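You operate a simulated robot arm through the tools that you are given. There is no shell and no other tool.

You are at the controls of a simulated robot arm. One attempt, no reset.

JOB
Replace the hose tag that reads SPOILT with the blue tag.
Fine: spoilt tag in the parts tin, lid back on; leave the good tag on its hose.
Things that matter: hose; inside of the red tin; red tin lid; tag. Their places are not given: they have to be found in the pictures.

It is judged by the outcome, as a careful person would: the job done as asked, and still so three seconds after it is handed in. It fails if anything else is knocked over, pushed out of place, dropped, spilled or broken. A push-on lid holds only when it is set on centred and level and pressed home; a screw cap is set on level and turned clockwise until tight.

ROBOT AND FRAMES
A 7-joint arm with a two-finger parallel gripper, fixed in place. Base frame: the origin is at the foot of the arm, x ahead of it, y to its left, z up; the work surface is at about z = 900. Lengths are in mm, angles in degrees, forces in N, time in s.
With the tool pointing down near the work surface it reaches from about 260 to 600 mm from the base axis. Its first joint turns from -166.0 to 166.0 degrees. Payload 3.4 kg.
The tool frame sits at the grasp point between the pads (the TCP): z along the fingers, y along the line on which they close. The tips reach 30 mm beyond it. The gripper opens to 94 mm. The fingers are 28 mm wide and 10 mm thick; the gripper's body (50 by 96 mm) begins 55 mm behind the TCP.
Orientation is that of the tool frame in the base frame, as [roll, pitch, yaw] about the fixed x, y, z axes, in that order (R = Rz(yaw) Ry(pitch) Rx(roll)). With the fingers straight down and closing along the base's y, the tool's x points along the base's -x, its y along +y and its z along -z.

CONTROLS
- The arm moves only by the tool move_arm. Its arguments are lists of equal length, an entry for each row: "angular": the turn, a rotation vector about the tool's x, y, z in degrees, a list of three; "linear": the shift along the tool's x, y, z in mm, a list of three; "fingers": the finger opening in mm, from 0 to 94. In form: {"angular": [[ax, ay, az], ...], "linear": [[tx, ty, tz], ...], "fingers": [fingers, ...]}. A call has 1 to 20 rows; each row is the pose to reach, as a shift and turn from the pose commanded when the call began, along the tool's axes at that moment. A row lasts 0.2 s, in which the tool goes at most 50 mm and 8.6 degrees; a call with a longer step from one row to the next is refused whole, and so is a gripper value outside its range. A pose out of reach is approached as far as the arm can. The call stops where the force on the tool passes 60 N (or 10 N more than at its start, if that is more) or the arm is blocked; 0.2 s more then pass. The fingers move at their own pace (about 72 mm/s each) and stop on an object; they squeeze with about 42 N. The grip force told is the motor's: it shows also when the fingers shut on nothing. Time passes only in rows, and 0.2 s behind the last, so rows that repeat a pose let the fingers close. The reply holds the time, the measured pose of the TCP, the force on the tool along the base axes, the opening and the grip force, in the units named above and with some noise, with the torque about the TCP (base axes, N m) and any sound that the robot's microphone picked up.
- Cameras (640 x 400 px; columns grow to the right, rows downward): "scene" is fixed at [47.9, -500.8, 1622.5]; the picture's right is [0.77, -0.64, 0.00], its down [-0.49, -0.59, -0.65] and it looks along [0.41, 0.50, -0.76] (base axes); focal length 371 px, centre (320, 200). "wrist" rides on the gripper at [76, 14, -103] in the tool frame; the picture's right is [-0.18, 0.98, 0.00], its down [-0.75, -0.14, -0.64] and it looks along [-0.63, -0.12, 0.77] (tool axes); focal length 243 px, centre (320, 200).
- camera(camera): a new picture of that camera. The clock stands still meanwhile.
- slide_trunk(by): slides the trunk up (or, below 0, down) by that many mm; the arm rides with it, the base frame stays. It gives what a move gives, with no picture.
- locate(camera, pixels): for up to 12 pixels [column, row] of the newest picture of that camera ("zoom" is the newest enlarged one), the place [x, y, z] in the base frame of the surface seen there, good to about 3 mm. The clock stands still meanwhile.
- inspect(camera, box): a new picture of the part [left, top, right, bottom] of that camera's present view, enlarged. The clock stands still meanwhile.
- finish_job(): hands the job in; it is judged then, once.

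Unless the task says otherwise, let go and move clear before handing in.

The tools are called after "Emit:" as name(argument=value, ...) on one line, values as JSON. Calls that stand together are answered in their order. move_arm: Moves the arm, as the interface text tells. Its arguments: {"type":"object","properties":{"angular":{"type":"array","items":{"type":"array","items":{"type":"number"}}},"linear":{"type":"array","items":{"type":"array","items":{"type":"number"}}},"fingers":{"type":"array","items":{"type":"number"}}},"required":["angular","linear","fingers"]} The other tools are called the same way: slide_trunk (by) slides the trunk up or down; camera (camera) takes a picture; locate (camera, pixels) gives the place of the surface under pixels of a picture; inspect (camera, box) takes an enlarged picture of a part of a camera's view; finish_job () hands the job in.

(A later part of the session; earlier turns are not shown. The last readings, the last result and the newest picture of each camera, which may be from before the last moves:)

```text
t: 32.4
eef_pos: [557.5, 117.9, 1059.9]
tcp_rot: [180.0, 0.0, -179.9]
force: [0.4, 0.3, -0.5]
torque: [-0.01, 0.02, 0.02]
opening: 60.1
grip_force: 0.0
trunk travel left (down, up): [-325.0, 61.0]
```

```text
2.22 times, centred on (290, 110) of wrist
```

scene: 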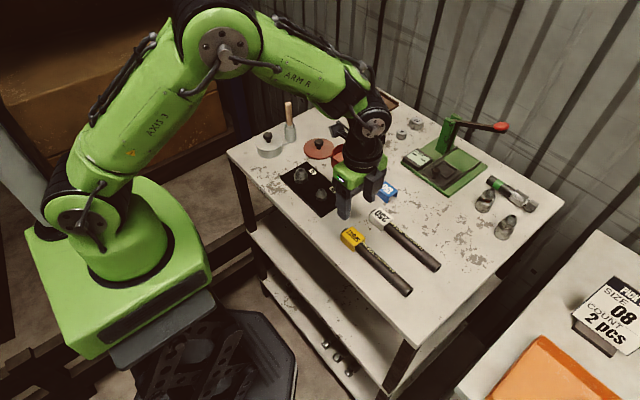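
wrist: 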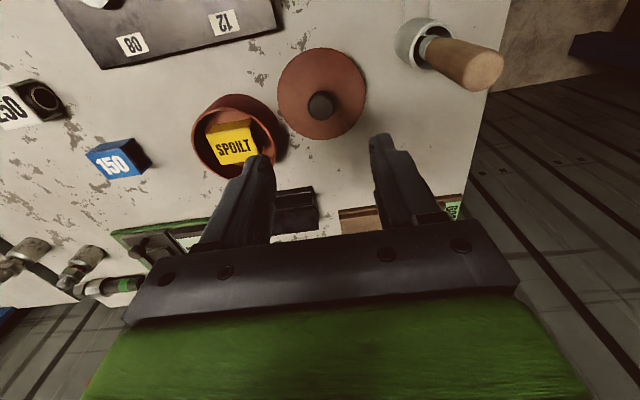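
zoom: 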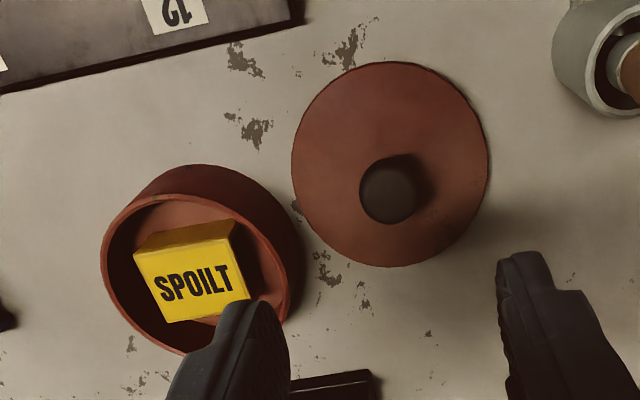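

Emit:
locate(camera="zoom", pixels=[[295, 165], [485, 165], [382, 65], [396, 263], [388, 195], [365, 195], [414, 195], [105, 235], [288, 260], [175, 345], [220, 178], [200, 240]])

Emit:
inspect(camera="scene", box=[295, 125, 375, 185])

```text
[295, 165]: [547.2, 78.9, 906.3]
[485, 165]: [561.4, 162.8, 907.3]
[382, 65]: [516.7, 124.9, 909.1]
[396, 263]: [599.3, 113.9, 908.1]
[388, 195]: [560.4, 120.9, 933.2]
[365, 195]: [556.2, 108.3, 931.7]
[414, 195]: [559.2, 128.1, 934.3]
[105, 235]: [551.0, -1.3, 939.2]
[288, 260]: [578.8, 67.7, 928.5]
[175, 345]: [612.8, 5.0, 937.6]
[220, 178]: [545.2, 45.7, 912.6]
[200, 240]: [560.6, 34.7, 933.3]
```

```text
6.67 times, centred on (335, 155) of scene
```

zoom: 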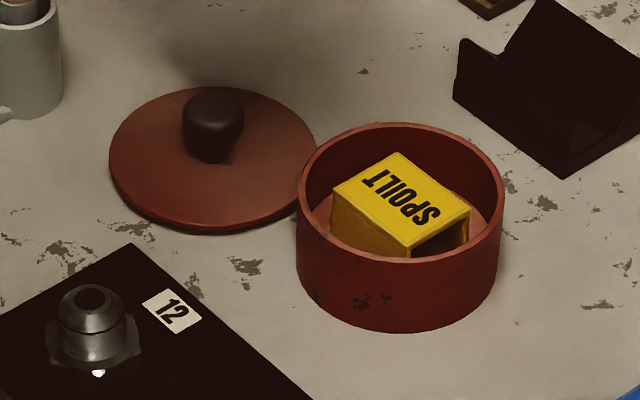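

The lid is still where I set it, centred about (557, 120) with the knob under the TCP. I'll descend and re-grip the knob at the same height as before.

Emit:
move_arm(angular=[[0, 0, 0], [0, 0, 0], [0, 0, 0], [0, 0, 0], [0, 0, 0], [0, 0, 0], [0, 0, 0], [0, 0, 0], [0, 0, 0], [0, 0, 0]], linear=[[0, 0, 30], [0, 0, 60], [0, 0, 85], [0, 0, 105], [0, 0, 116.5], [0, 0, 116.5], [0, 0, 116.5], [0, 0, 116.5], [0, 0, 116.5], [0, 0, 116.5]], fingers=[60, 60, 55, 50, 45, 35, 28, 18, 10, 10])

```text
t: 34.6
eef_pos: [557.1, 119.0, 942.5]
tcp_rot: [-180.0, 0.1, 180.0]
force: [-0.1, -0.7, -0.8]
torque: [0.0, -0.01, 0.02]
opening: 24.2
grip_force: 41.5
trunk travel left (down, up): [-325.0, 61.0]
```

Gripped at 24.2 mm as before. I'll lift the lid and carry it to just above the tin.

Emit:
move_arm(angular=[[0, 0, 0], [0, 0, 0], [0, 0, 0], [0, 0, 0], [0, 0, 0], [0, 0, 0], [0, 0, 0], [0, 0, 0], [0, 0, 0], [0, 0, 0], [0, 0, 0]], linear=[[0, 0, -10], [0, 0, -30], [0, 0, -50], [0, 0, -68], [-5, -20, -68], [-11, -45, -68], [-17, -70, -68], [-23, -93.2, -68], [-23, -93.2, -60], [-23, -93.2, -52], [-23, -93.2, -52]], fingers=[10, 10, 10, 10, 10, 10, 10, 10, 10, 10, 10])

Emit:
inspect(camera="scene", box=[312, 120, 382, 185])

Emit:
inspect(camera="wrist", box=[220, 40, 420, 220])

```text
t: 37.0
eef_pos: [578.9, 25.1, 992.0]
tcp_rot: [180.0, 0.0, -180.0]
force: [0.2, 0.6, -0.8]
torque: [0.0, 0.0, 0.01]
opening: 24.1
grip_force: 41.5
trunk travel left (down, up): [-325.0, 61.0]
```

```text
6.15 times, centred on (347, 152) of scene
```

zoom: 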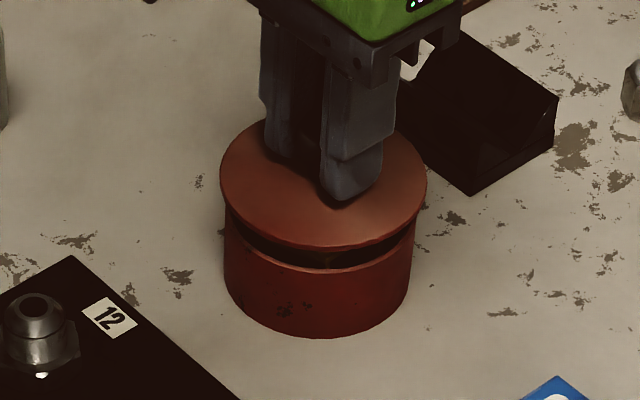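

```text
2.22 times, centred on (320, 130) of wrist
```

zoom: 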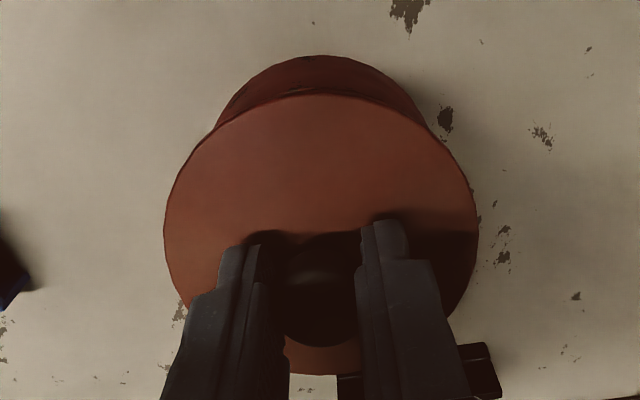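

Emit:
locate(camera="zoom", pixels=[[170, 220], [472, 220], [318, 100], [315, 62], [215, 150], [430, 150], [318, 366]])

Emit:
inspect(camera="scene", box=[322, 130, 372, 180])

```text
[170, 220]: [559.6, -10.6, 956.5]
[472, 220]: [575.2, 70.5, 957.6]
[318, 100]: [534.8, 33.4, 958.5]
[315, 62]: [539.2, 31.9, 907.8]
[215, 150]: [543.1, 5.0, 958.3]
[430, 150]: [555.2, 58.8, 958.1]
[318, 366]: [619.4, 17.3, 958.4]
```

```text
8.00 times, centred on (347, 155) of scene
```

zoom: 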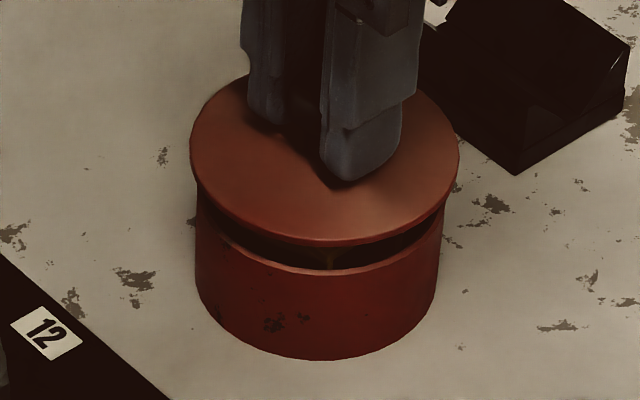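

Emit:
locate(camera="zoom", pixels=[[192, 150], [456, 152], [330, 237], [240, 213], [400, 220], [215, 100], [430, 105], [320, 268], [300, 200], [198, 215], [441, 215]])

```text
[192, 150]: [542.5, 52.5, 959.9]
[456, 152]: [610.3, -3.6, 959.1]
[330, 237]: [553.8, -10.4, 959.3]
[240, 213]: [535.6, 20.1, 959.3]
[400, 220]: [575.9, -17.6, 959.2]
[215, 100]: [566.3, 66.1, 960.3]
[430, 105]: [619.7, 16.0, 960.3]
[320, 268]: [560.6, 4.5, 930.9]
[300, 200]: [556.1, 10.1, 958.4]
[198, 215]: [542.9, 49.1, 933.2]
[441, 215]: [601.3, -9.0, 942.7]
```

The lid centre is about (577.2, 24.8) and the tin about (578.4, 24.3), both from the scene camera. I'll shift +1 mm in x (tool −x) and lower toward the rim.

Emit:
move_arm(angular=[[0, 0, 0], [0, 0, 0], [0, 0, 0], [0, 0, 0], [0, 0, 0]], linear=[[-1, 0, 2], [-1, 0, 4], [-1, 0, 6], [-1, 0, 8], [-1, 0, 9]], fingers=[10, 10, 10, 10, 10])

Emit:
move_arm(angular=[[0, 0, 0], [0, 0, 0], [0, 0, 0]], linear=[[0, 0, 1], [0, 0, 2], [0, 0, 3]], fingers=[10, 10, 10])

Emit:
inspect(camera="scene", box=[322, 130, 372, 180])

```text
t: 38.2
eef_pos: [579.6, 25.6, 984.2]
tcp_rot: [-180.0, -0.1, 180.0]
force: [0.2, 0.7, -1.2]
torque: [0.03, 0.02, 0.0]
opening: 24.1
grip_force: 41.0
trunk travel left (down, up): [-325.0, 61.0]
```

```text
t: 39.0
eef_pos: [579.9, 24.4, 981.1]
tcp_rot: [180.0, 0.0, 180.0]
force: [0.3, -0.4, -1.7]
torque: [0.0, -0.01, 0.0]
opening: 24.0
grip_force: 41.9
trunk travel left (down, up): [-325.0, 61.0]
```

```text
8.00 times, centred on (347, 155) of scene
```

zoom: 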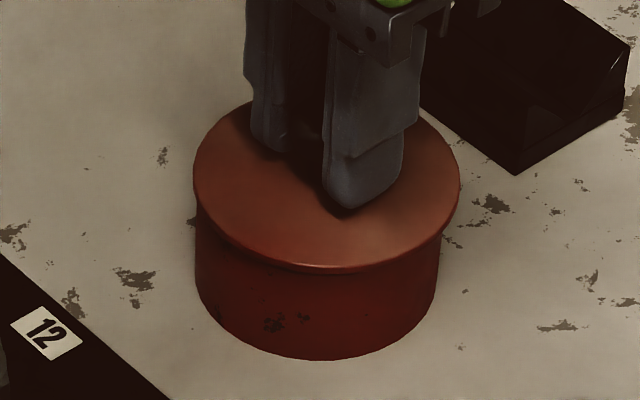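

Emit:
locate(camera="zoom", pixels=[[195, 182], [457, 185], [328, 265], [250, 245], [400, 248], [225, 130], [430, 130], [320, 255], [280, 230], [380, 235]])

Emit:
camera(camera="wrist")

```text
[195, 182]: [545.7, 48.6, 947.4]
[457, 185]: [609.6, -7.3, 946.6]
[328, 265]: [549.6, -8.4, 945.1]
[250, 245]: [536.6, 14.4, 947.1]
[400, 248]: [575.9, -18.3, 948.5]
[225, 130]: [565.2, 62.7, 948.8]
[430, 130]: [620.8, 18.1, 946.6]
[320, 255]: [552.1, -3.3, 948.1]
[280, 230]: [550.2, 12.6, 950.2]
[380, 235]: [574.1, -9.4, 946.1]
```

```text
taken
```

wrist: 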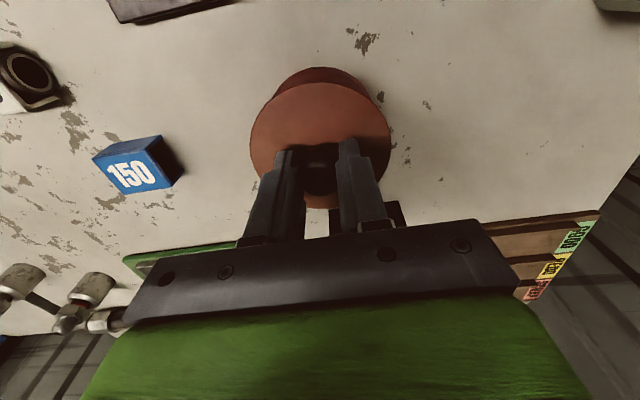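

Fitting the lid edge now gives a centre of about (578.5, 22.7), versus (578.4, 24.3) for the tin. There is no contact yet, so I'll shift +1.7 mm in y and check again.

Emit:
move_arm(angular=[[0, 0, 0], [0, 0, 0], [0, 0, 0]], linear=[[0, 0, -1], [0, 1.7, -1], [0, 1.7, -1]], fingers=[10, 10, 10])

Emit:
inspect(camera="scene", box=[322, 130, 372, 180])

Emit:
inspect(camera="wrist", box=[220, 40, 420, 220])

```text
t: 39.8
eef_pos: [581.1, 26.5, 982.9]
tcp_rot: [-180.0, 0.0, 180.0]
force: [-0.9, 0.3, -0.8]
torque: [0.03, 0.0, -0.01]
opening: 23.9
grip_force: 41.8
trunk travel left (down, up): [-325.0, 61.0]
```

```text
8.00 times, centred on (347, 155) of scene
```

zoom: 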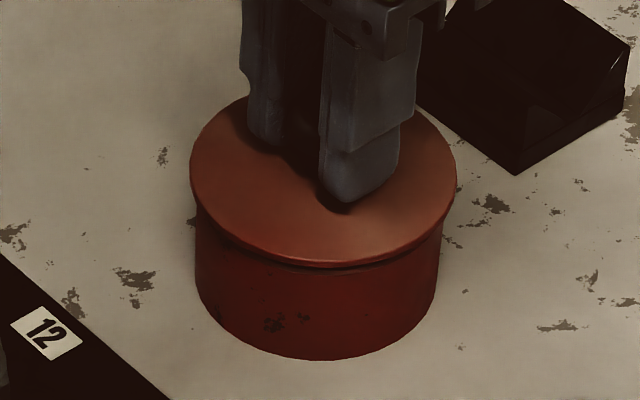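

```text
2.22 times, centred on (320, 130) of wrist
```

zoom: 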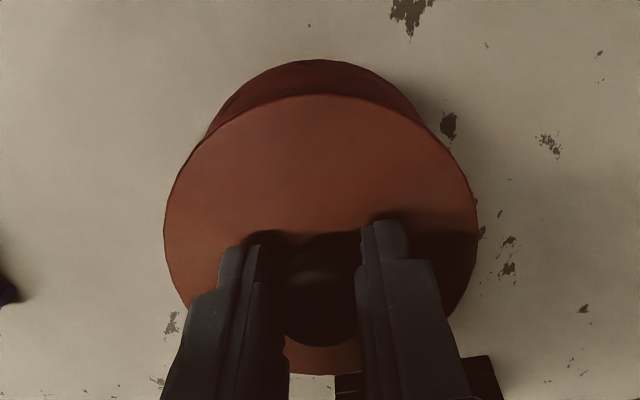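

Emit:
inspect(camera="scene", box=[322, 130, 372, 180])

Emit:
locate(camera="zoom", pixels=[[192, 175], [454, 180], [325, 259], [250, 240], [400, 240], [225, 120], [430, 130], [196, 240], [437, 290], [300, 356], [220, 310], [410, 325]])

```text
8.00 times, centred on (347, 155) of scene
```

zoom: 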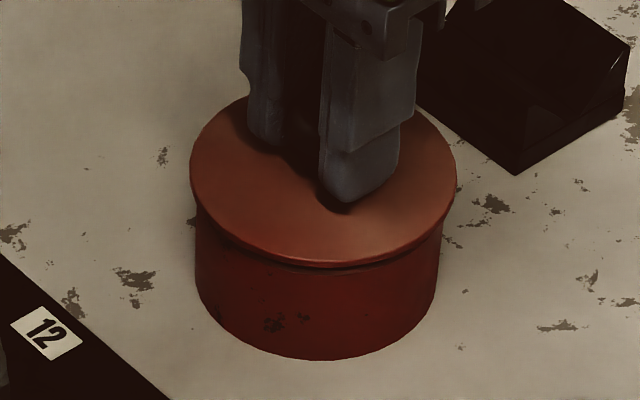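

```text
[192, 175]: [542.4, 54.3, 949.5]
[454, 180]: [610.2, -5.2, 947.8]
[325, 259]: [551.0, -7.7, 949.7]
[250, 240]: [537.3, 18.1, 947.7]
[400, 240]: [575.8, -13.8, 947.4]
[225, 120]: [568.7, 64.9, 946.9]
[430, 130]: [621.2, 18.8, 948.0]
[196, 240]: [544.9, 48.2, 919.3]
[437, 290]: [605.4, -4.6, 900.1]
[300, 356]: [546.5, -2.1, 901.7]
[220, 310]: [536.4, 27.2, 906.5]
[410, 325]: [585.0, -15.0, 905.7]
```

The lid silhouette, with its front edge at row 267, matches the position predicted for a lid concentric with the tin, to within about 0.7 mm. I'll lower slowly into the tin mouth.

Emit:
move_arm(angular=[[0, 0, 0], [0, 0, 0], [0, 0, 0], [0, 0, 0]], linear=[[0, 0, 1], [0, 0, 2], [0, 0, 3], [0, 0, 4]], fingers=[10, 10, 10, 10])

```text
t: 40.8
eef_pos: [580.6, 27.8, 980.1]
tcp_rot: [-180.0, -0.1, 180.0]
force: [-2.1, -2.9, 2.2]
torque: [-0.03, 0.04, -0.01]
opening: 23.9
grip_force: 41.8
trunk travel left (down, up): [-325.0, 61.0]
```

The lateral reaction (−2, −3 N) says the lid sits slightly too far +x and +y. I'll ease back about 1 mm and continue down.

Emit:
move_arm(angular=[[0, 0, 0], [0, 0, 0], [0, 0, 0]], linear=[[0.7, -1, 0], [0.7, -1, 0.5], [0.7, -1, 1]], fingers=[10, 10, 10])

Emit:
inspect(camera="scene", box=[322, 130, 372, 180])

```text
t: 41.6
eef_pos: [578.2, 26.2, 979.7]
tcp_rot: [180.0, 0.1, 180.0]
force: [-0.9, -2.6, 6.2]
torque: [-0.03, -0.03, 0.01]
opening: 23.9
grip_force: 41.9
trunk travel left (down, up): [-325.0, 61.0]
```

```text
8.00 times, centred on (347, 155) of scene
```

zoom: 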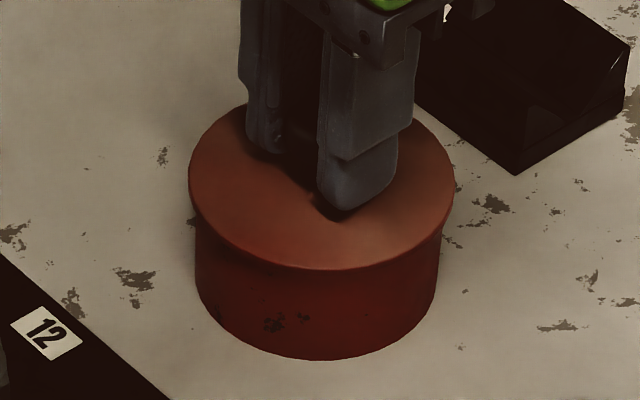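

Vertical contact is building (6 N), with a small −y reaction. I'll trim y by −0.7 mm and press down in small steps.

Emit:
move_arm(angular=[[0, 0, 0], [0, 0, 0], [0, 0, 0], [0, 0, 0]], linear=[[0.3, -0.7, 0], [0.3, -0.7, 0.7], [0.3, -0.7, 1.4], [0.3, -0.7, 2]], fingers=[10, 10, 10, 10])

```text
t: 42.6
eef_pos: [577.8, 26.4, 977.5]
tcp_rot: [-180.0, 0.2, -180.0]
force: [1.9, 1.8, 24.0]
torque: [0.04, 0.02, 0.01]
opening: 24.4
grip_force: 41.9
trunk travel left (down, up): [-325.0, 61.0]
```

It's at TCP z 977.5, matching the original seated height, with 24 N. I'll press firmer to seat it home.

Emit:
move_arm(angular=[[0, 0, 0], [0, 0, 0], [0, 0, 0], [0, 0, 0], [0, 0, 0]], linear=[[0, 0, 0.5], [0, 0, 1], [0, 0, 1.5], [0, 0, 2], [0, 0, 2]], fingers=[10, 10, 10, 10, 10])

Emit:
inspect(camera="scene", box=[322, 130, 372, 180])

```text
t: 43.8
eef_pos: [577.9, 25.3, 976.7]
tcp_rot: [-180.0, 0.4, -180.0]
force: [5.2, 2.6, 31.6]
torque: [0.04, -0.06, -0.04]
opening: 24.1
grip_force: 42.2
trunk travel left (down, up): [-325.0, 61.0]
```

```text
8.00 times, centred on (347, 155) of scene
```

zoom: 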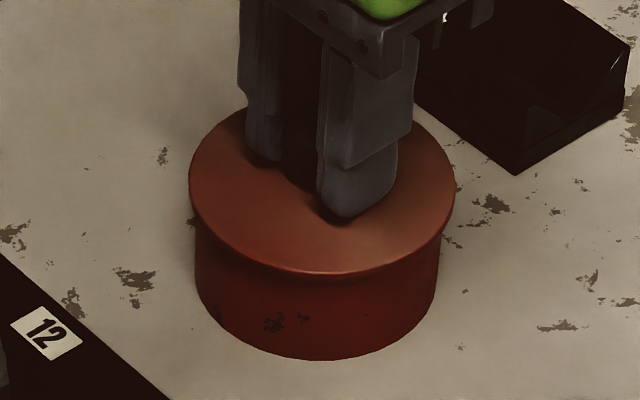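

The lid looks down all round (front edge at row 274). I'll release, rise, and check level before pressing on the knob top with closed fingers.

Emit:
move_arm(angular=[[0, 0, 0], [0, 0, 0], [0, 0, 0], [0, 0, 0], [0, 0, 0], [0, 0, 0], [0, 0, 0]], linear=[[0, 0, 0], [0, 0, -2], [0, 0, -2], [0, 0, -15], [0, 0, -40], [0, 0, -60], [0, 0, -85]], fingers=[30, 45, 55, 60, 60, 60, 60])

Emit:
inspect(camera="scene", box=[322, 130, 372, 180])

Emit:
inspect(camera="wrist", box=[220, 20, 420, 200])

```text
t: 45.4
eef_pos: [578.7, 26.0, 1059.3]
tcp_rot: [180.0, 0.0, 179.9]
force: [0.3, 0.6, -0.6]
torque: [-0.01, -0.02, 0.02]
opening: 60.1
grip_force: 0.2
trunk travel left (down, up): [-325.0, 61.0]
```

```text
8.00 times, centred on (347, 155) of scene
```

zoom: 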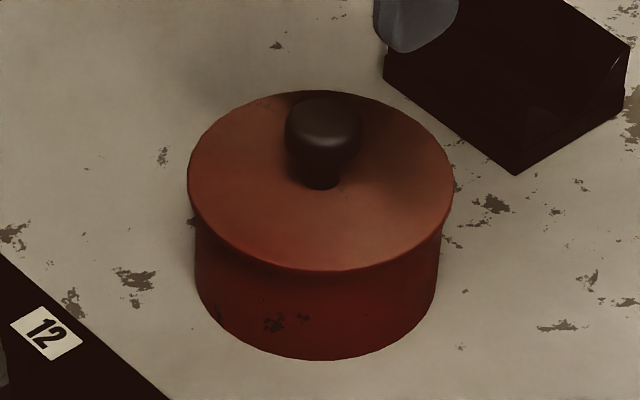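

```text
2.22 times, centred on (320, 110) of wrist
```

zoom: 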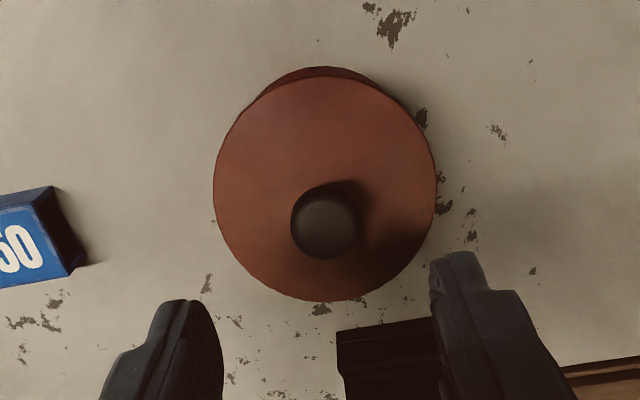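

Emit:
locate(camera="zoom", pixels=[[230, 170], [420, 170], [325, 90], [325, 285], [250, 110], [400, 260], [325, 230], [310, 235], [340, 235]])

Emit:
inspect(camera="scene", box=[322, 130, 372, 180])

Emit:
locate(camera="zoom", pixels=[[200, 180], [445, 180], [325, 255], [250, 120], [400, 120], [322, 125], [250, 220], [400, 220], [300, 130], [345, 130]])

```text
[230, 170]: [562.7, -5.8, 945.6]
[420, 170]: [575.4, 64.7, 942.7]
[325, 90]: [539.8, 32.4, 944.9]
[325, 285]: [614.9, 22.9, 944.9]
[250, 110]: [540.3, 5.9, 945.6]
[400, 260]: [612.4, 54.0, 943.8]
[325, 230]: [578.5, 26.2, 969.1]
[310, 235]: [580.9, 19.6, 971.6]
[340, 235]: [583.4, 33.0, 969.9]
```

```text
8.00 times, centred on (347, 155) of scene
```

zoom: 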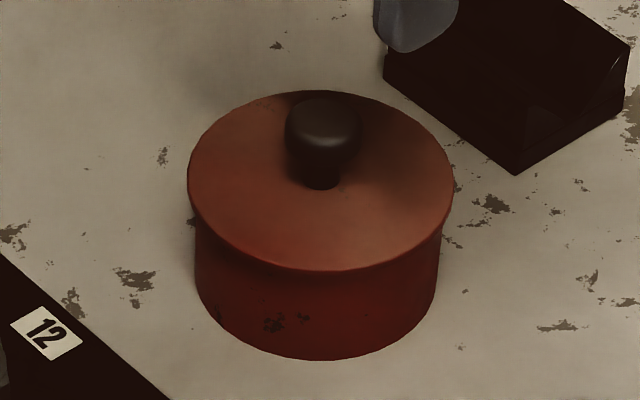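

```text
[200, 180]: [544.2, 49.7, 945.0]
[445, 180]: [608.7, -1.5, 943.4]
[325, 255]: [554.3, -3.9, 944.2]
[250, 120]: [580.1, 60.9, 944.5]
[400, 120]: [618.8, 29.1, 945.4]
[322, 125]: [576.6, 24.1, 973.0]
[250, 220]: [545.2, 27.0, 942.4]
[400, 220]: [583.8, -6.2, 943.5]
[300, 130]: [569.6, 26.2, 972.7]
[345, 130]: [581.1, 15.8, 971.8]
```

The lid top reads z≈944 all round, so it is level and back at its original height. To be sure it's home, I'll close the fingers and press straight down on the knob's top.

Emit:
move_arm(angular=[[0, 0, 0], [0, 0, 0], [0, 0, 0], [0, 0, 0], [0, 0, 0], [0, 0, 0], [0, 0, 0], [0, 0, 0], [0, 0, 0], [0, 0, 0]], linear=[[0, -0.5, 0], [0, -0.5, 0], [0, -0.5, 20], [0, -0.5, 40], [0, -0.5, 52], [0, -0.5, 55], [0, -0.5, 57], [0, -0.5, 59], [0, -0.5, 60], [0, -0.5, 61]], fingers=[40, 20, 5, 0, 0, 0, 0, 0, 0, 0])

```text
t: 47.6
eef_pos: [579.7, 24.1, 1000.2]
tcp_rot: [-180.0, 0.4, 180.0]
force: [0.6, 0.9, 21.1]
torque: [-0.01, -0.04, 0.0]
opening: 0.0
grip_force: 32.9
trunk travel left (down, up): [-325.0, 61.0]
```

Emit:
move_arm(angular=[[0, 0, 0], [0, 0, 0], [0, 0, 0], [0, 0, 0], [0, 0, 0], [0, 0, 0]], linear=[[0, 0, 0.7], [0, 0, 1.4], [0, 0, 2.1], [0, 0, 2.8], [0, 0, 3.5], [0, 0, 3.5]], fingers=[0, 0, 0, 0, 0, 0])

```text
t: 49.0
eef_pos: [577.9, 24.4, 1000.7]
tcp_rot: [-180.0, 0.6, 180.0]
force: [2.7, -1.0, 41.6]
torque: [0.01, 0.02, -0.04]
opening: 0.0
grip_force: 33.3
trunk travel left (down, up): [-325.0, 61.0]
```

Emit:
move_arm(angular=[[0, 0, 0], [0, 0, 0], [0, 0, 0], [0, 0, 0]], linear=[[0, 0, 0.6], [0, 0, 1.2], [0, 0, 1.8], [0, 0, 2.4]], fingers=[0, 0, 0, 0])

Emit:
inspect(camera="scene", box=[322, 130, 372, 180])

```text
t: 50.0
eef_pos: [578.5, 25.7, 1000.1]
tcp_rot: [-180.0, 0.9, 180.0]
force: [3.0, -0.5, 51.4]
torque: [-0.06, 0.08, 0.02]
opening: 0.1
grip_force: 33.2
trunk travel left (down, up): [-325.0, 61.0]
```

```text
8.00 times, centred on (347, 155) of scene
```

zoom: 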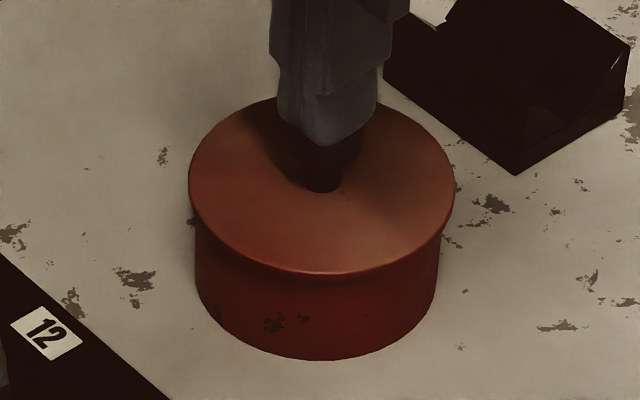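

Force is 51 N and the lid stays level. Under load its front edge is at row 274, so I'll release and see whether it stays there or springs up.

Emit:
inspect(camera="scene", box=[336, 156, 360, 178])

Emit:
move_arm(angular=[[0, 0, 0], [0, 0, 0], [0, 0, 0], [0, 0, 0], [0, 0, 0]], linear=[[0, 0, -4], [0, 0, -8], [0, 0, -20], [0, 0, -40], [0, 0, -66]], fingers=[0, 0, 0, 20, 60])

Emit:
inspect(camera="scene", box=[336, 156, 360, 178])

Emit:
inspect(camera="scene", box=[322, 130, 372, 180])

```text
16.00 times, centred on (348, 167) of scene
```

zoom: 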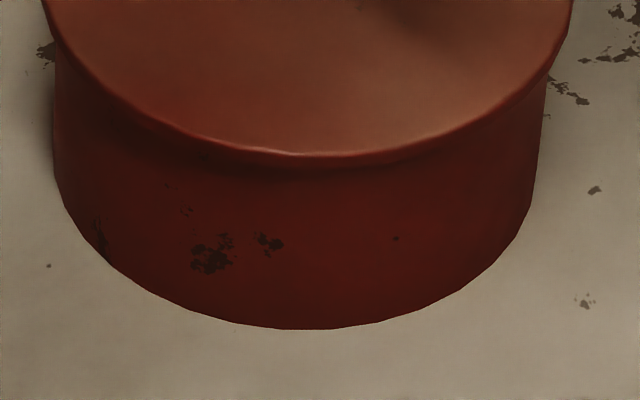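

```text
t: 51.2
eef_pos: [580.4, 24.6, 1057.7]
tcp_rot: [180.0, 0.0, 180.0]
force: [0.2, 0.2, 0.7]
torque: [-0.01, -0.01, 0.0]
opening: 59.9
grip_force: 0.0
trunk travel left (down, up): [-325.0, 61.0]
```

```text
16.00 times, centred on (348, 167) of scene
```

zoom: 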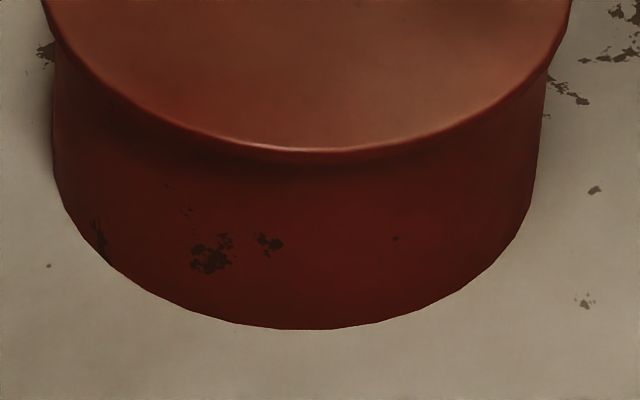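

```text
8.00 times, centred on (347, 155) of scene
```

zoom: 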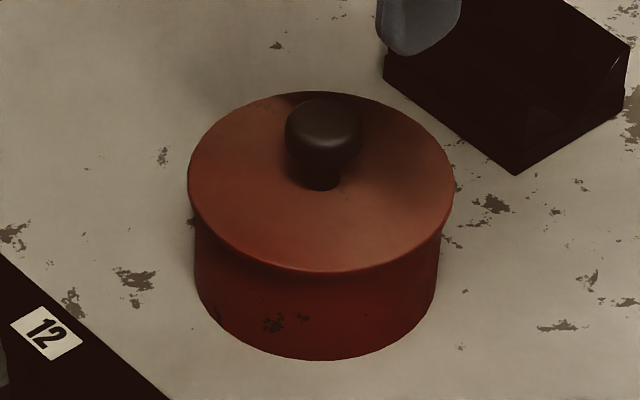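

The edge moved only slightly between loaded and unloaded. I'll zoom in much further on the lid/tin seam to see whether a gap remains.

Emit:
inspect(camera="scene", box=[342, 160, 352, 167])

Emit:
inspect(camera="scene", box=[342, 165, 352, 178])

Emit:
inspect(camera="wrist", box=[270, 40, 370, 100])

```text
16.00 times, centred on (347, 164) of scene
```

zoom: 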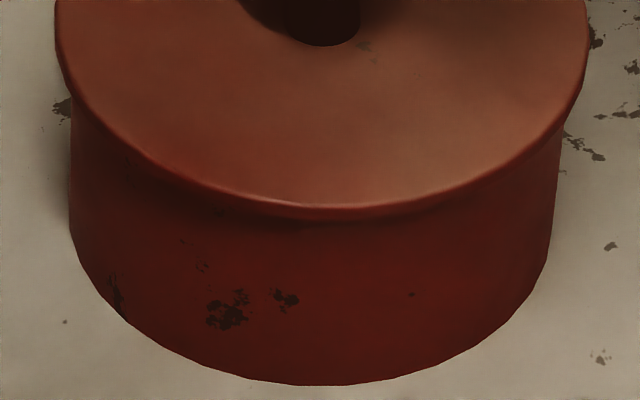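

```text
16.00 times, centred on (347, 172) of scene
```

zoom: 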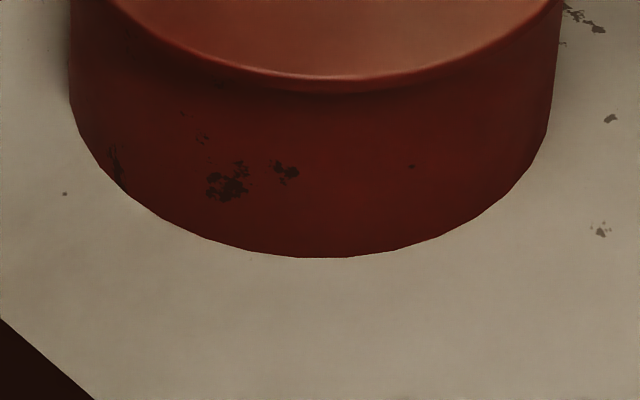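

```text
6.40 times, centred on (320, 70) of wrist
```

zoom: 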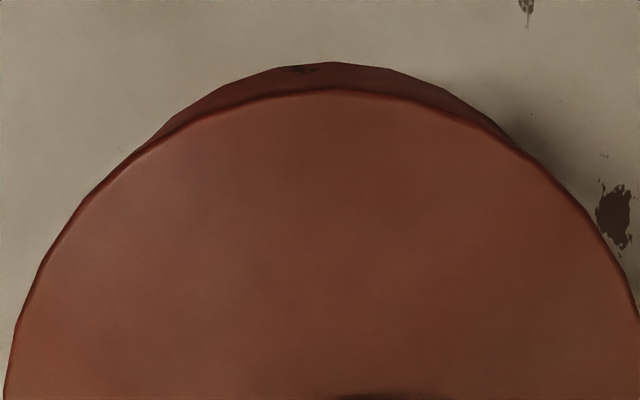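

The lid's bottom edge at row 220 (scene row 165.25) matches the prediction for a plate resting on the rim (165.2), so the lid is home and level. Next I'll move over the blue tag, turning the tool 90°.

Emit:
move_arm(angular=[[0, 0, 8], [0, 0, 16], [0, 0, 24], [0, 0, 32], [0, 0, 40], [0, 0, 48], [0, 0, 56], [0, 0, 64], [0, 0, 72], [0, 0, 80], [0, 0, 85], [0, 0, 90], [0, 0, 90]], linear=[[0, -12, 0], [0, -24, 0], [0, -37, 0], [0, -50, 0], [0, -63, 0], [0, -76, 0], [0, -89, 0], [0, -102, 0], [0, -115, 0], [0, -128, 0], [0, -140, 0], [0.5, -152, 0], [0.5, -152, 0]], fingers=[60, 60, 60, 60, 60, 60, 60, 60, 60, 60, 60, 60, 60])

Emit:
camera(camera="wrist")

Emit:
inspect(camera="wrist", box=[240, 20, 400, 130])

```text
t: 54.0
eef_pos: [579.0, -127.7, 1057.5]
tcp_rot: [180.0, 0.1, 89.9]
force: [0.2, 0.3, -0.2]
torque: [0.0, -0.02, 0.03]
opening: 60.0
grip_force: 0.1
trunk travel left (down, up): [-325.0, 61.0]
```

```text
taken
```

wrist: 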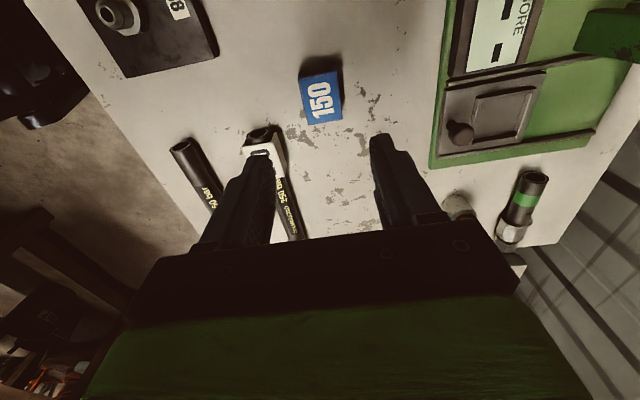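

```text
3.64 times, centred on (320, 75) of wrist
```

zoom: 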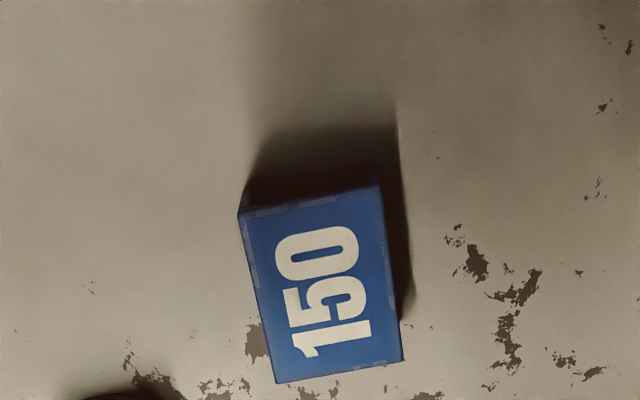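

Emit:
locate(camera="zoom", pixels=[[243, 214], [375, 190], [280, 378], [398, 358], [260, 300], [388, 270], [310, 204], [340, 366], [320, 240], [330, 290], [300, 260], [370, 330]])

```text
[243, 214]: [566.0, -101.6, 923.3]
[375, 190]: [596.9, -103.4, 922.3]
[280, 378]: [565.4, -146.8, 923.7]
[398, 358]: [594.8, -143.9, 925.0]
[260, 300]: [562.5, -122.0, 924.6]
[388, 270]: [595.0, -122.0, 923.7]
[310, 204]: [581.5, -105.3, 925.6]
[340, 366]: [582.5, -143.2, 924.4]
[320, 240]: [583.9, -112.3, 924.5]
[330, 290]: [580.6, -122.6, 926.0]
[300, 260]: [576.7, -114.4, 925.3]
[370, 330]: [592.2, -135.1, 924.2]
```

The blue tag's centre is about (579.3, −125.3), its top is at z≈924.7, and it's aligned with the axes. Its lettering faces the same way as the others, so no flip is needed. I'll descend and grip the upper 16 mm of its sides.

Emit:
move_arm(angular=[[0, 0, 0], [0, 0, 0], [0, 0, 0], [0, 0, 0], [0, 0, 0], [0, 0, 0], [0, 0, 0], [0, 0, 0], [0, 0, 0], [0, 0, 0], [0, 0, 0]], linear=[[0.9, 1.1, 30], [0.9, 1.1, 60], [0.9, 1.1, 85], [0.9, 1.1, 105], [0.9, 1.1, 119.5], [0.9, 1.1, 119.5], [0.9, 1.1, 119.5], [0.9, 1.1, 119.5], [0.9, 1.1, 119.5], [0.9, 1.1, 119.5], [0.9, 1.1, 119.5]], fingers=[60, 60, 60, 60, 60, 52, 46, 40, 34, 28, 25])

Emit:
inspect(camera="scene", box=[340, 150, 440, 230])

Emit:
inspect(camera="wrist", box=[220, 80, 420, 240])

```text
t: 56.4
eef_pos: [581.9, -125.8, 938.5]
tcp_rot: [-180.0, -0.1, 89.9]
force: [0.0, -0.8, 0.6]
torque: [0.05, -0.01, 0.0]
opening: 34.4
grip_force: 42.0
trunk travel left (down, up): [-325.0, 61.0]
```

```text
5.00 times, centred on (390, 190) of scene
```

zoom: 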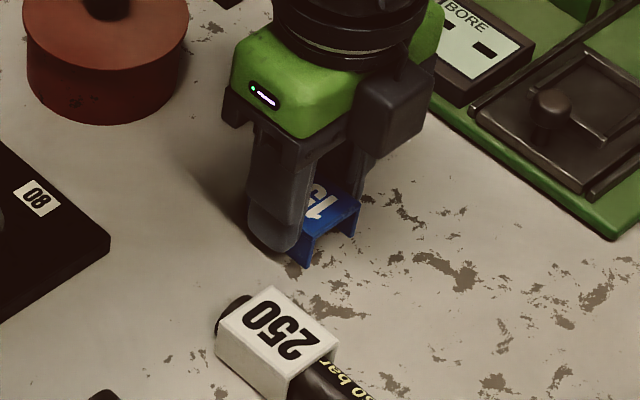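

```text
2.50 times, centred on (320, 160) of wrist
```

zoom: 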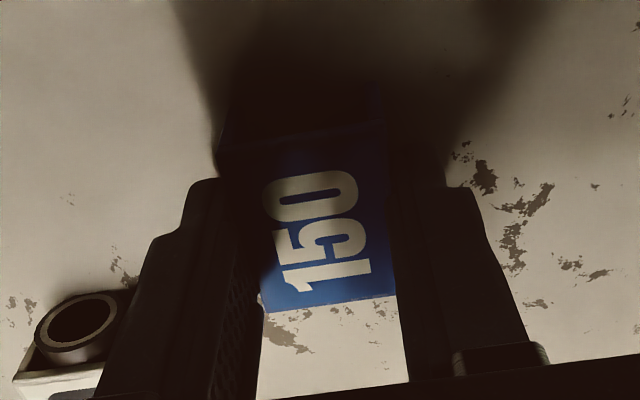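

Gripped at 34.4 mm. I'll lift and carry it above the hose at about (415.5, −177).

Emit:
move_arm(angular=[[0, 0, 0], [0, 0, 0], [0, 0, 0], [0, 0, 0], [0, 0, 0], [0, 0, 0], [0, 0, 0], [0, 0, 0], [0, 0, 0], [0, 0, 0], [0, 0, 0], [0, 0, 0]], linear=[[0, 0, -10], [0, 0, -35], [0, 0, -60], [0, 0, -85], [-7, -23, -85], [-15, -48, -85], [-23, -73, -85], [-31, -98, -85], [-38, -122, -85], [-45, -145, -85], [-51.2, -163.8, -85], [-51.2, -163.8, -60]], fingers=[25, 25, 25, 25, 25, 25, 25, 25, 25, 25, 25, 25])

Emit:
inspect(camera="scene", box=[310, 190, 420, 280])

Emit:
inspect(camera="wrist", box=[220, 60, 420, 240])

```text
t: 59.0
eef_pos: [417.1, -177.6, 998.4]
tcp_rot: [-179.8, -0.1, 90.0]
force: [1.1, 0.5, -0.4]
torque: [-0.02, -0.03, -0.03]
opening: 34.2
grip_force: 41.9
trunk travel left (down, up): [-325.0, 61.0]
```

```text
4.44 times, centred on (365, 235) of scene
```

zoom: 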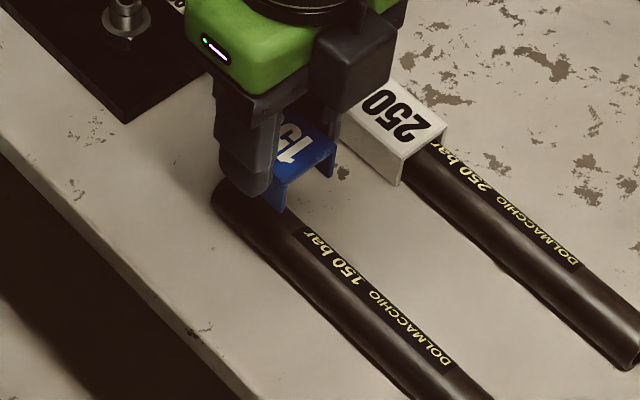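

```text
2.22 times, centred on (320, 150) of wrist
```

zoom: 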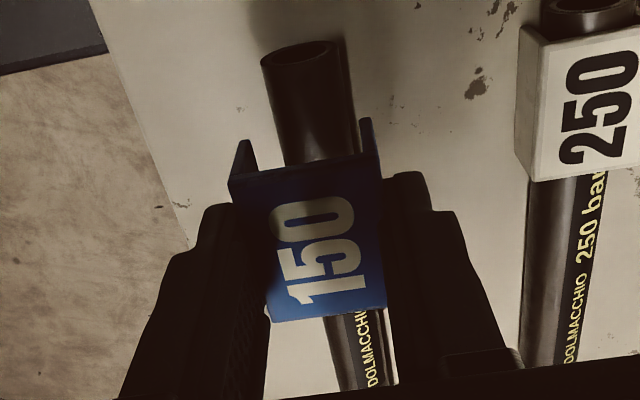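

Emit:
locate(camera="zoom", pixels=[[263, 70], [340, 60], [305, 90], [310, 120], [320, 150], [278, 130], [352, 125], [236, 185], [374, 165], [272, 315], [384, 300], [310, 180]])

Emit:
inspect(camera="scene", box=[340, 205, 400, 250])

```text
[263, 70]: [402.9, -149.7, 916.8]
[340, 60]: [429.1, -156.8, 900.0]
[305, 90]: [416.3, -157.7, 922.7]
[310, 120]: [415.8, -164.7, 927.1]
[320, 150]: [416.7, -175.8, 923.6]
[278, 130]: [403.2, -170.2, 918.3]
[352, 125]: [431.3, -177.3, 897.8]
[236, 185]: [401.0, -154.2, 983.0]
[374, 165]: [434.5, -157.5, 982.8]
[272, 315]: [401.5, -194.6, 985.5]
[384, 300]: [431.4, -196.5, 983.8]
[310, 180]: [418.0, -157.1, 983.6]
```

```text
8.89 times, centred on (370, 228) of scene
```

zoom: 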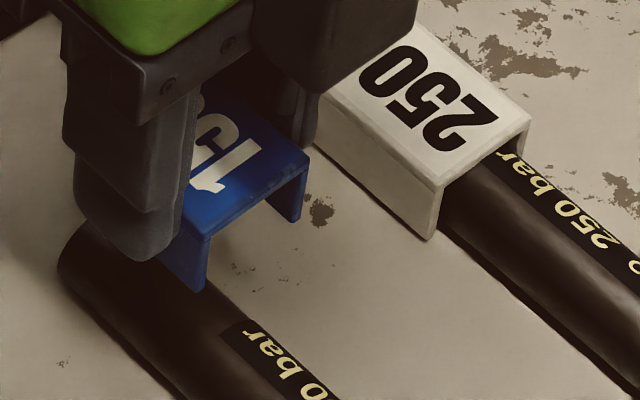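

The tag (x 400–434.7) is centred over the hose (x 403–429) and lies at the same y as the old tag. I'll lower to just above contact and then press on in small steps.

Emit:
move_arm(angular=[[0, 0, 0], [0, 0, 0], [0, 0, 0], [0, 0, 0]], linear=[[-0.5, -0.3, 10], [-0.5, -0.3, 20], [-0.5, -0.3, 28], [-0.5, -0.3, 32]], fingers=[25, 25, 25, 25])

Emit:
move_arm(angular=[[0, 0, 0], [0, 0, 0], [0, 0, 0], [0, 0, 0]], linear=[[0, 0, 1.5], [0, 0, 3], [0, 0, 4.5], [0, 0, 6]], fingers=[25, 25, 25, 25])

Emit:
inspect(camera="scene", box=[340, 205, 400, 250])

```text
t: 60.0
eef_pos: [415.8, -177.2, 966.4]
tcp_rot: [-180.0, 0.0, 90.0]
force: [-0.2, -0.3, 0.5]
torque: [0.02, 0.02, 0.0]
opening: 34.8
grip_force: 41.9
trunk travel left (down, up): [-325.0, 61.0]
```

```text
t: 61.0
eef_pos: [416.0, -177.4, 960.7]
tcp_rot: [-180.0, 0.1, 90.0]
force: [0.3, 0.6, -0.5]
torque: [-0.01, 0.01, 0.01]
opening: 34.4
grip_force: 42.5
trunk travel left (down, up): [-325.0, 61.0]
```

```text
8.89 times, centred on (370, 228) of scene
```

zoom: 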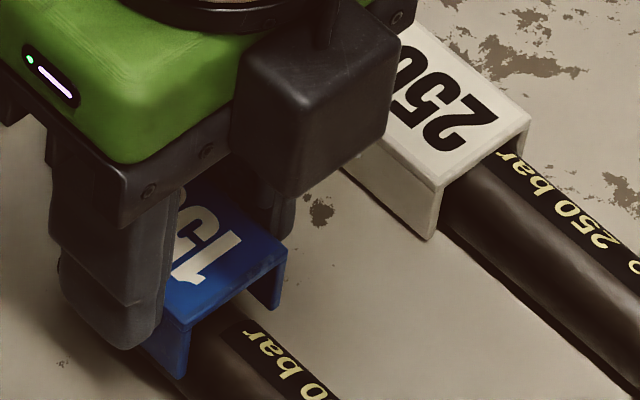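

The legs are straddling the hose with no force. I'll continue down.

Emit:
move_arm(angular=[[0, 0, 0], [0, 0, 0], [0, 0, 0], [0, 0, 0], [0, 0, 0], [0, 0, 0]], linear=[[0, 0, 2], [0, 0, 4], [0, 0, 6], [0, 0, 8], [0, 0, 10], [0, 0, 12]], fingers=[25, 25, 25, 25, 25, 25])

Emit:
move_arm(angular=[[0, 0, 0], [0, 0, 0], [0, 0, 0], [0, 0, 0]], linear=[[0, 0, 1], [0, 0, 2], [0, 0, 3], [0, 0, 4]], fingers=[25, 25, 25, 25])

```text
t: 62.4
eef_pos: [416.6, -176.7, 948.8]
tcp_rot: [180.0, 0.0, 90.0]
force: [-1.2, -0.2, -0.4]
torque: [0.02, 0.0, 0.0]
opening: 34.3
grip_force: 41.9
trunk travel left (down, up): [-325.0, 61.0]
```

```text
t: 63.4
eef_pos: [416.3, -177.6, 942.7]
tcp_rot: [-180.0, 0.0, 90.0]
force: [-0.6, -0.2, -0.4]
torque: [0.02, -0.02, -0.03]
opening: 34.6
grip_force: 41.9
trunk travel left (down, up): [-325.0, 61.0]
```

Emit:
move_arm(angular=[[0, 0, 0], [0, 0, 0], [0, 0, 0]], linear=[[0, 0, 1], [0, 0, 2], [0, 0, 2]], fingers=[25, 25, 25])

Emit:
inspect(camera="scene", box=[340, 205, 400, 250])

Emit:
inspect(camera="wrist", box=[220, 60, 420, 240])

```text
t: 64.2
eef_pos: [415.4, -177.5, 942.1]
tcp_rot: [180.0, 0.0, 90.0]
force: [0.1, 0.1, -0.7]
torque: [0.03, 0.03, -0.04]
opening: 34.6
grip_force: 41.6
trunk travel left (down, up): [-325.0, 61.0]
```

```text
8.89 times, centred on (370, 228) of scene
```

zoom: 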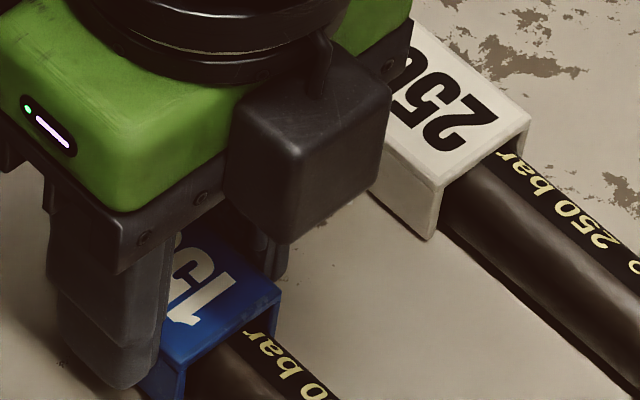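

```text
2.22 times, centred on (320, 150) of wrist
```

zoom: 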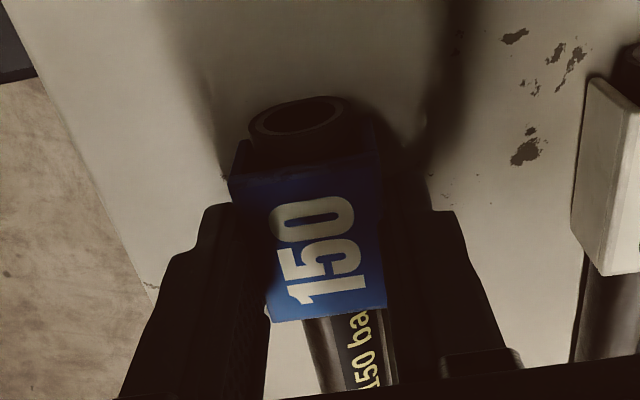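

It's almost seated with no force yet. I'll continue in 1 mm steps until contact.

Emit:
move_arm(angular=[[0, 0, 0], [0, 0, 0], [0, 0, 0]], linear=[[0, 0, 0.7], [0, 0, 1.4], [0, 0, 1.4]], fingers=[25, 25, 25])

```text
t: 65.0
eef_pos: [416.3, -177.1, 941.5]
tcp_rot: [180.0, 0.0, 90.0]
force: [-0.2, -0.4, -0.7]
torque: [0.0, 0.03, 0.01]
opening: 34.6
grip_force: 42.2
trunk travel left (down, up): [-325.0, 61.0]
```

Emit:
move_arm(angular=[[0, 0, 0], [0, 0, 0], [0, 0, 0]], linear=[[0, 0, 0.7], [0, 0, 1.4], [0, 0, 1.4]], fingers=[25, 25, 25])

```text
t: 65.8
eef_pos: [416.5, -177.3, 940.7]
tcp_rot: [179.9, 0.0, 89.9]
force: [-0.2, -0.9, 10.2]
torque: [0.04, 0.0, -0.01]
opening: 34.6
grip_force: 42.1
trunk travel left (down, up): [-325.0, 61.0]
```

Contact at 10 N with the tag at the old tag's height. I'll press a little firmer, then release.

Emit:
move_arm(angular=[[0, 0, 0], [0, 0, 0], [0, 0, 0]], linear=[[0, 0, 0.7], [0, 0, 1.4], [0, 0, 1.4]], fingers=[25, 25, 25])

Emit:
move_arm(angular=[[0, 0, 0], [0, 0, 0], [0, 0, 0], [0, 0, 0], [0, 0, 0], [0, 0, 0], [0, 0, 0], [0, 0, 0]], linear=[[0, 0, -1.4], [0, 0, -1.4], [0, 0, -1.4], [0, 0, -1.4], [0, 0, -20], [0, 0, -50], [0, 0, -90], [0, 0, -120]], fingers=[25, 38, 48, 56, 60, 60, 60, 60])

Emit:
inspect(camera="scene", box=[330, 190, 450, 300])

Emit:
inspect(camera="wrist", box=[260, 30, 460, 210])

```text
t: 66.6
eef_pos: [416.4, -177.1, 940.4]
tcp_rot: [179.6, 0.1, 90.0]
force: [2.9, -2.0, 29.0]
torque: [0.03, -0.07, 0.03]
opening: 34.5
grip_force: 42.2
trunk travel left (down, up): [-325.0, 61.0]
```

```text
t: 68.4
eef_pos: [416.3, -178.1, 1060.1]
tcp_rot: [180.0, -0.1, 90.1]
force: [-0.2, -0.2, -0.3]
torque: [0.03, 0.01, -0.02]
opening: 59.9
grip_force: 0.1
trunk travel left (down, up): [-325.0, 61.0]
```

```text
3.64 times, centred on (390, 245) of scene
```

zoom: 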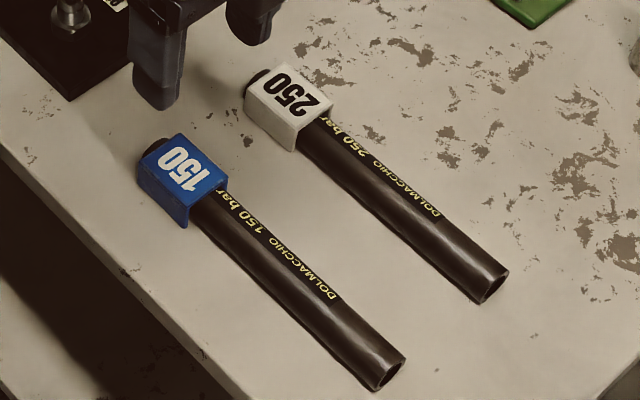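

```text
2.22 times, centred on (360, 120) of wrist
```

zoom: 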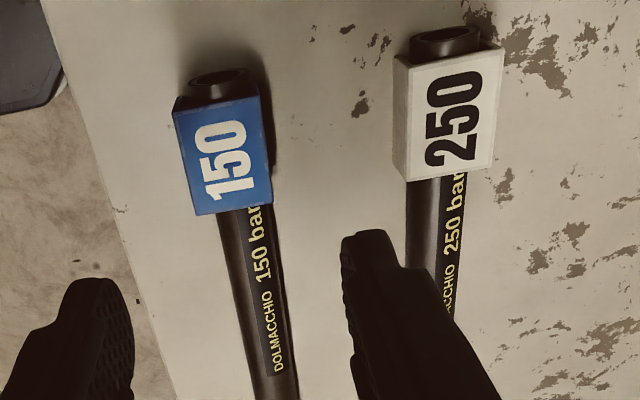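

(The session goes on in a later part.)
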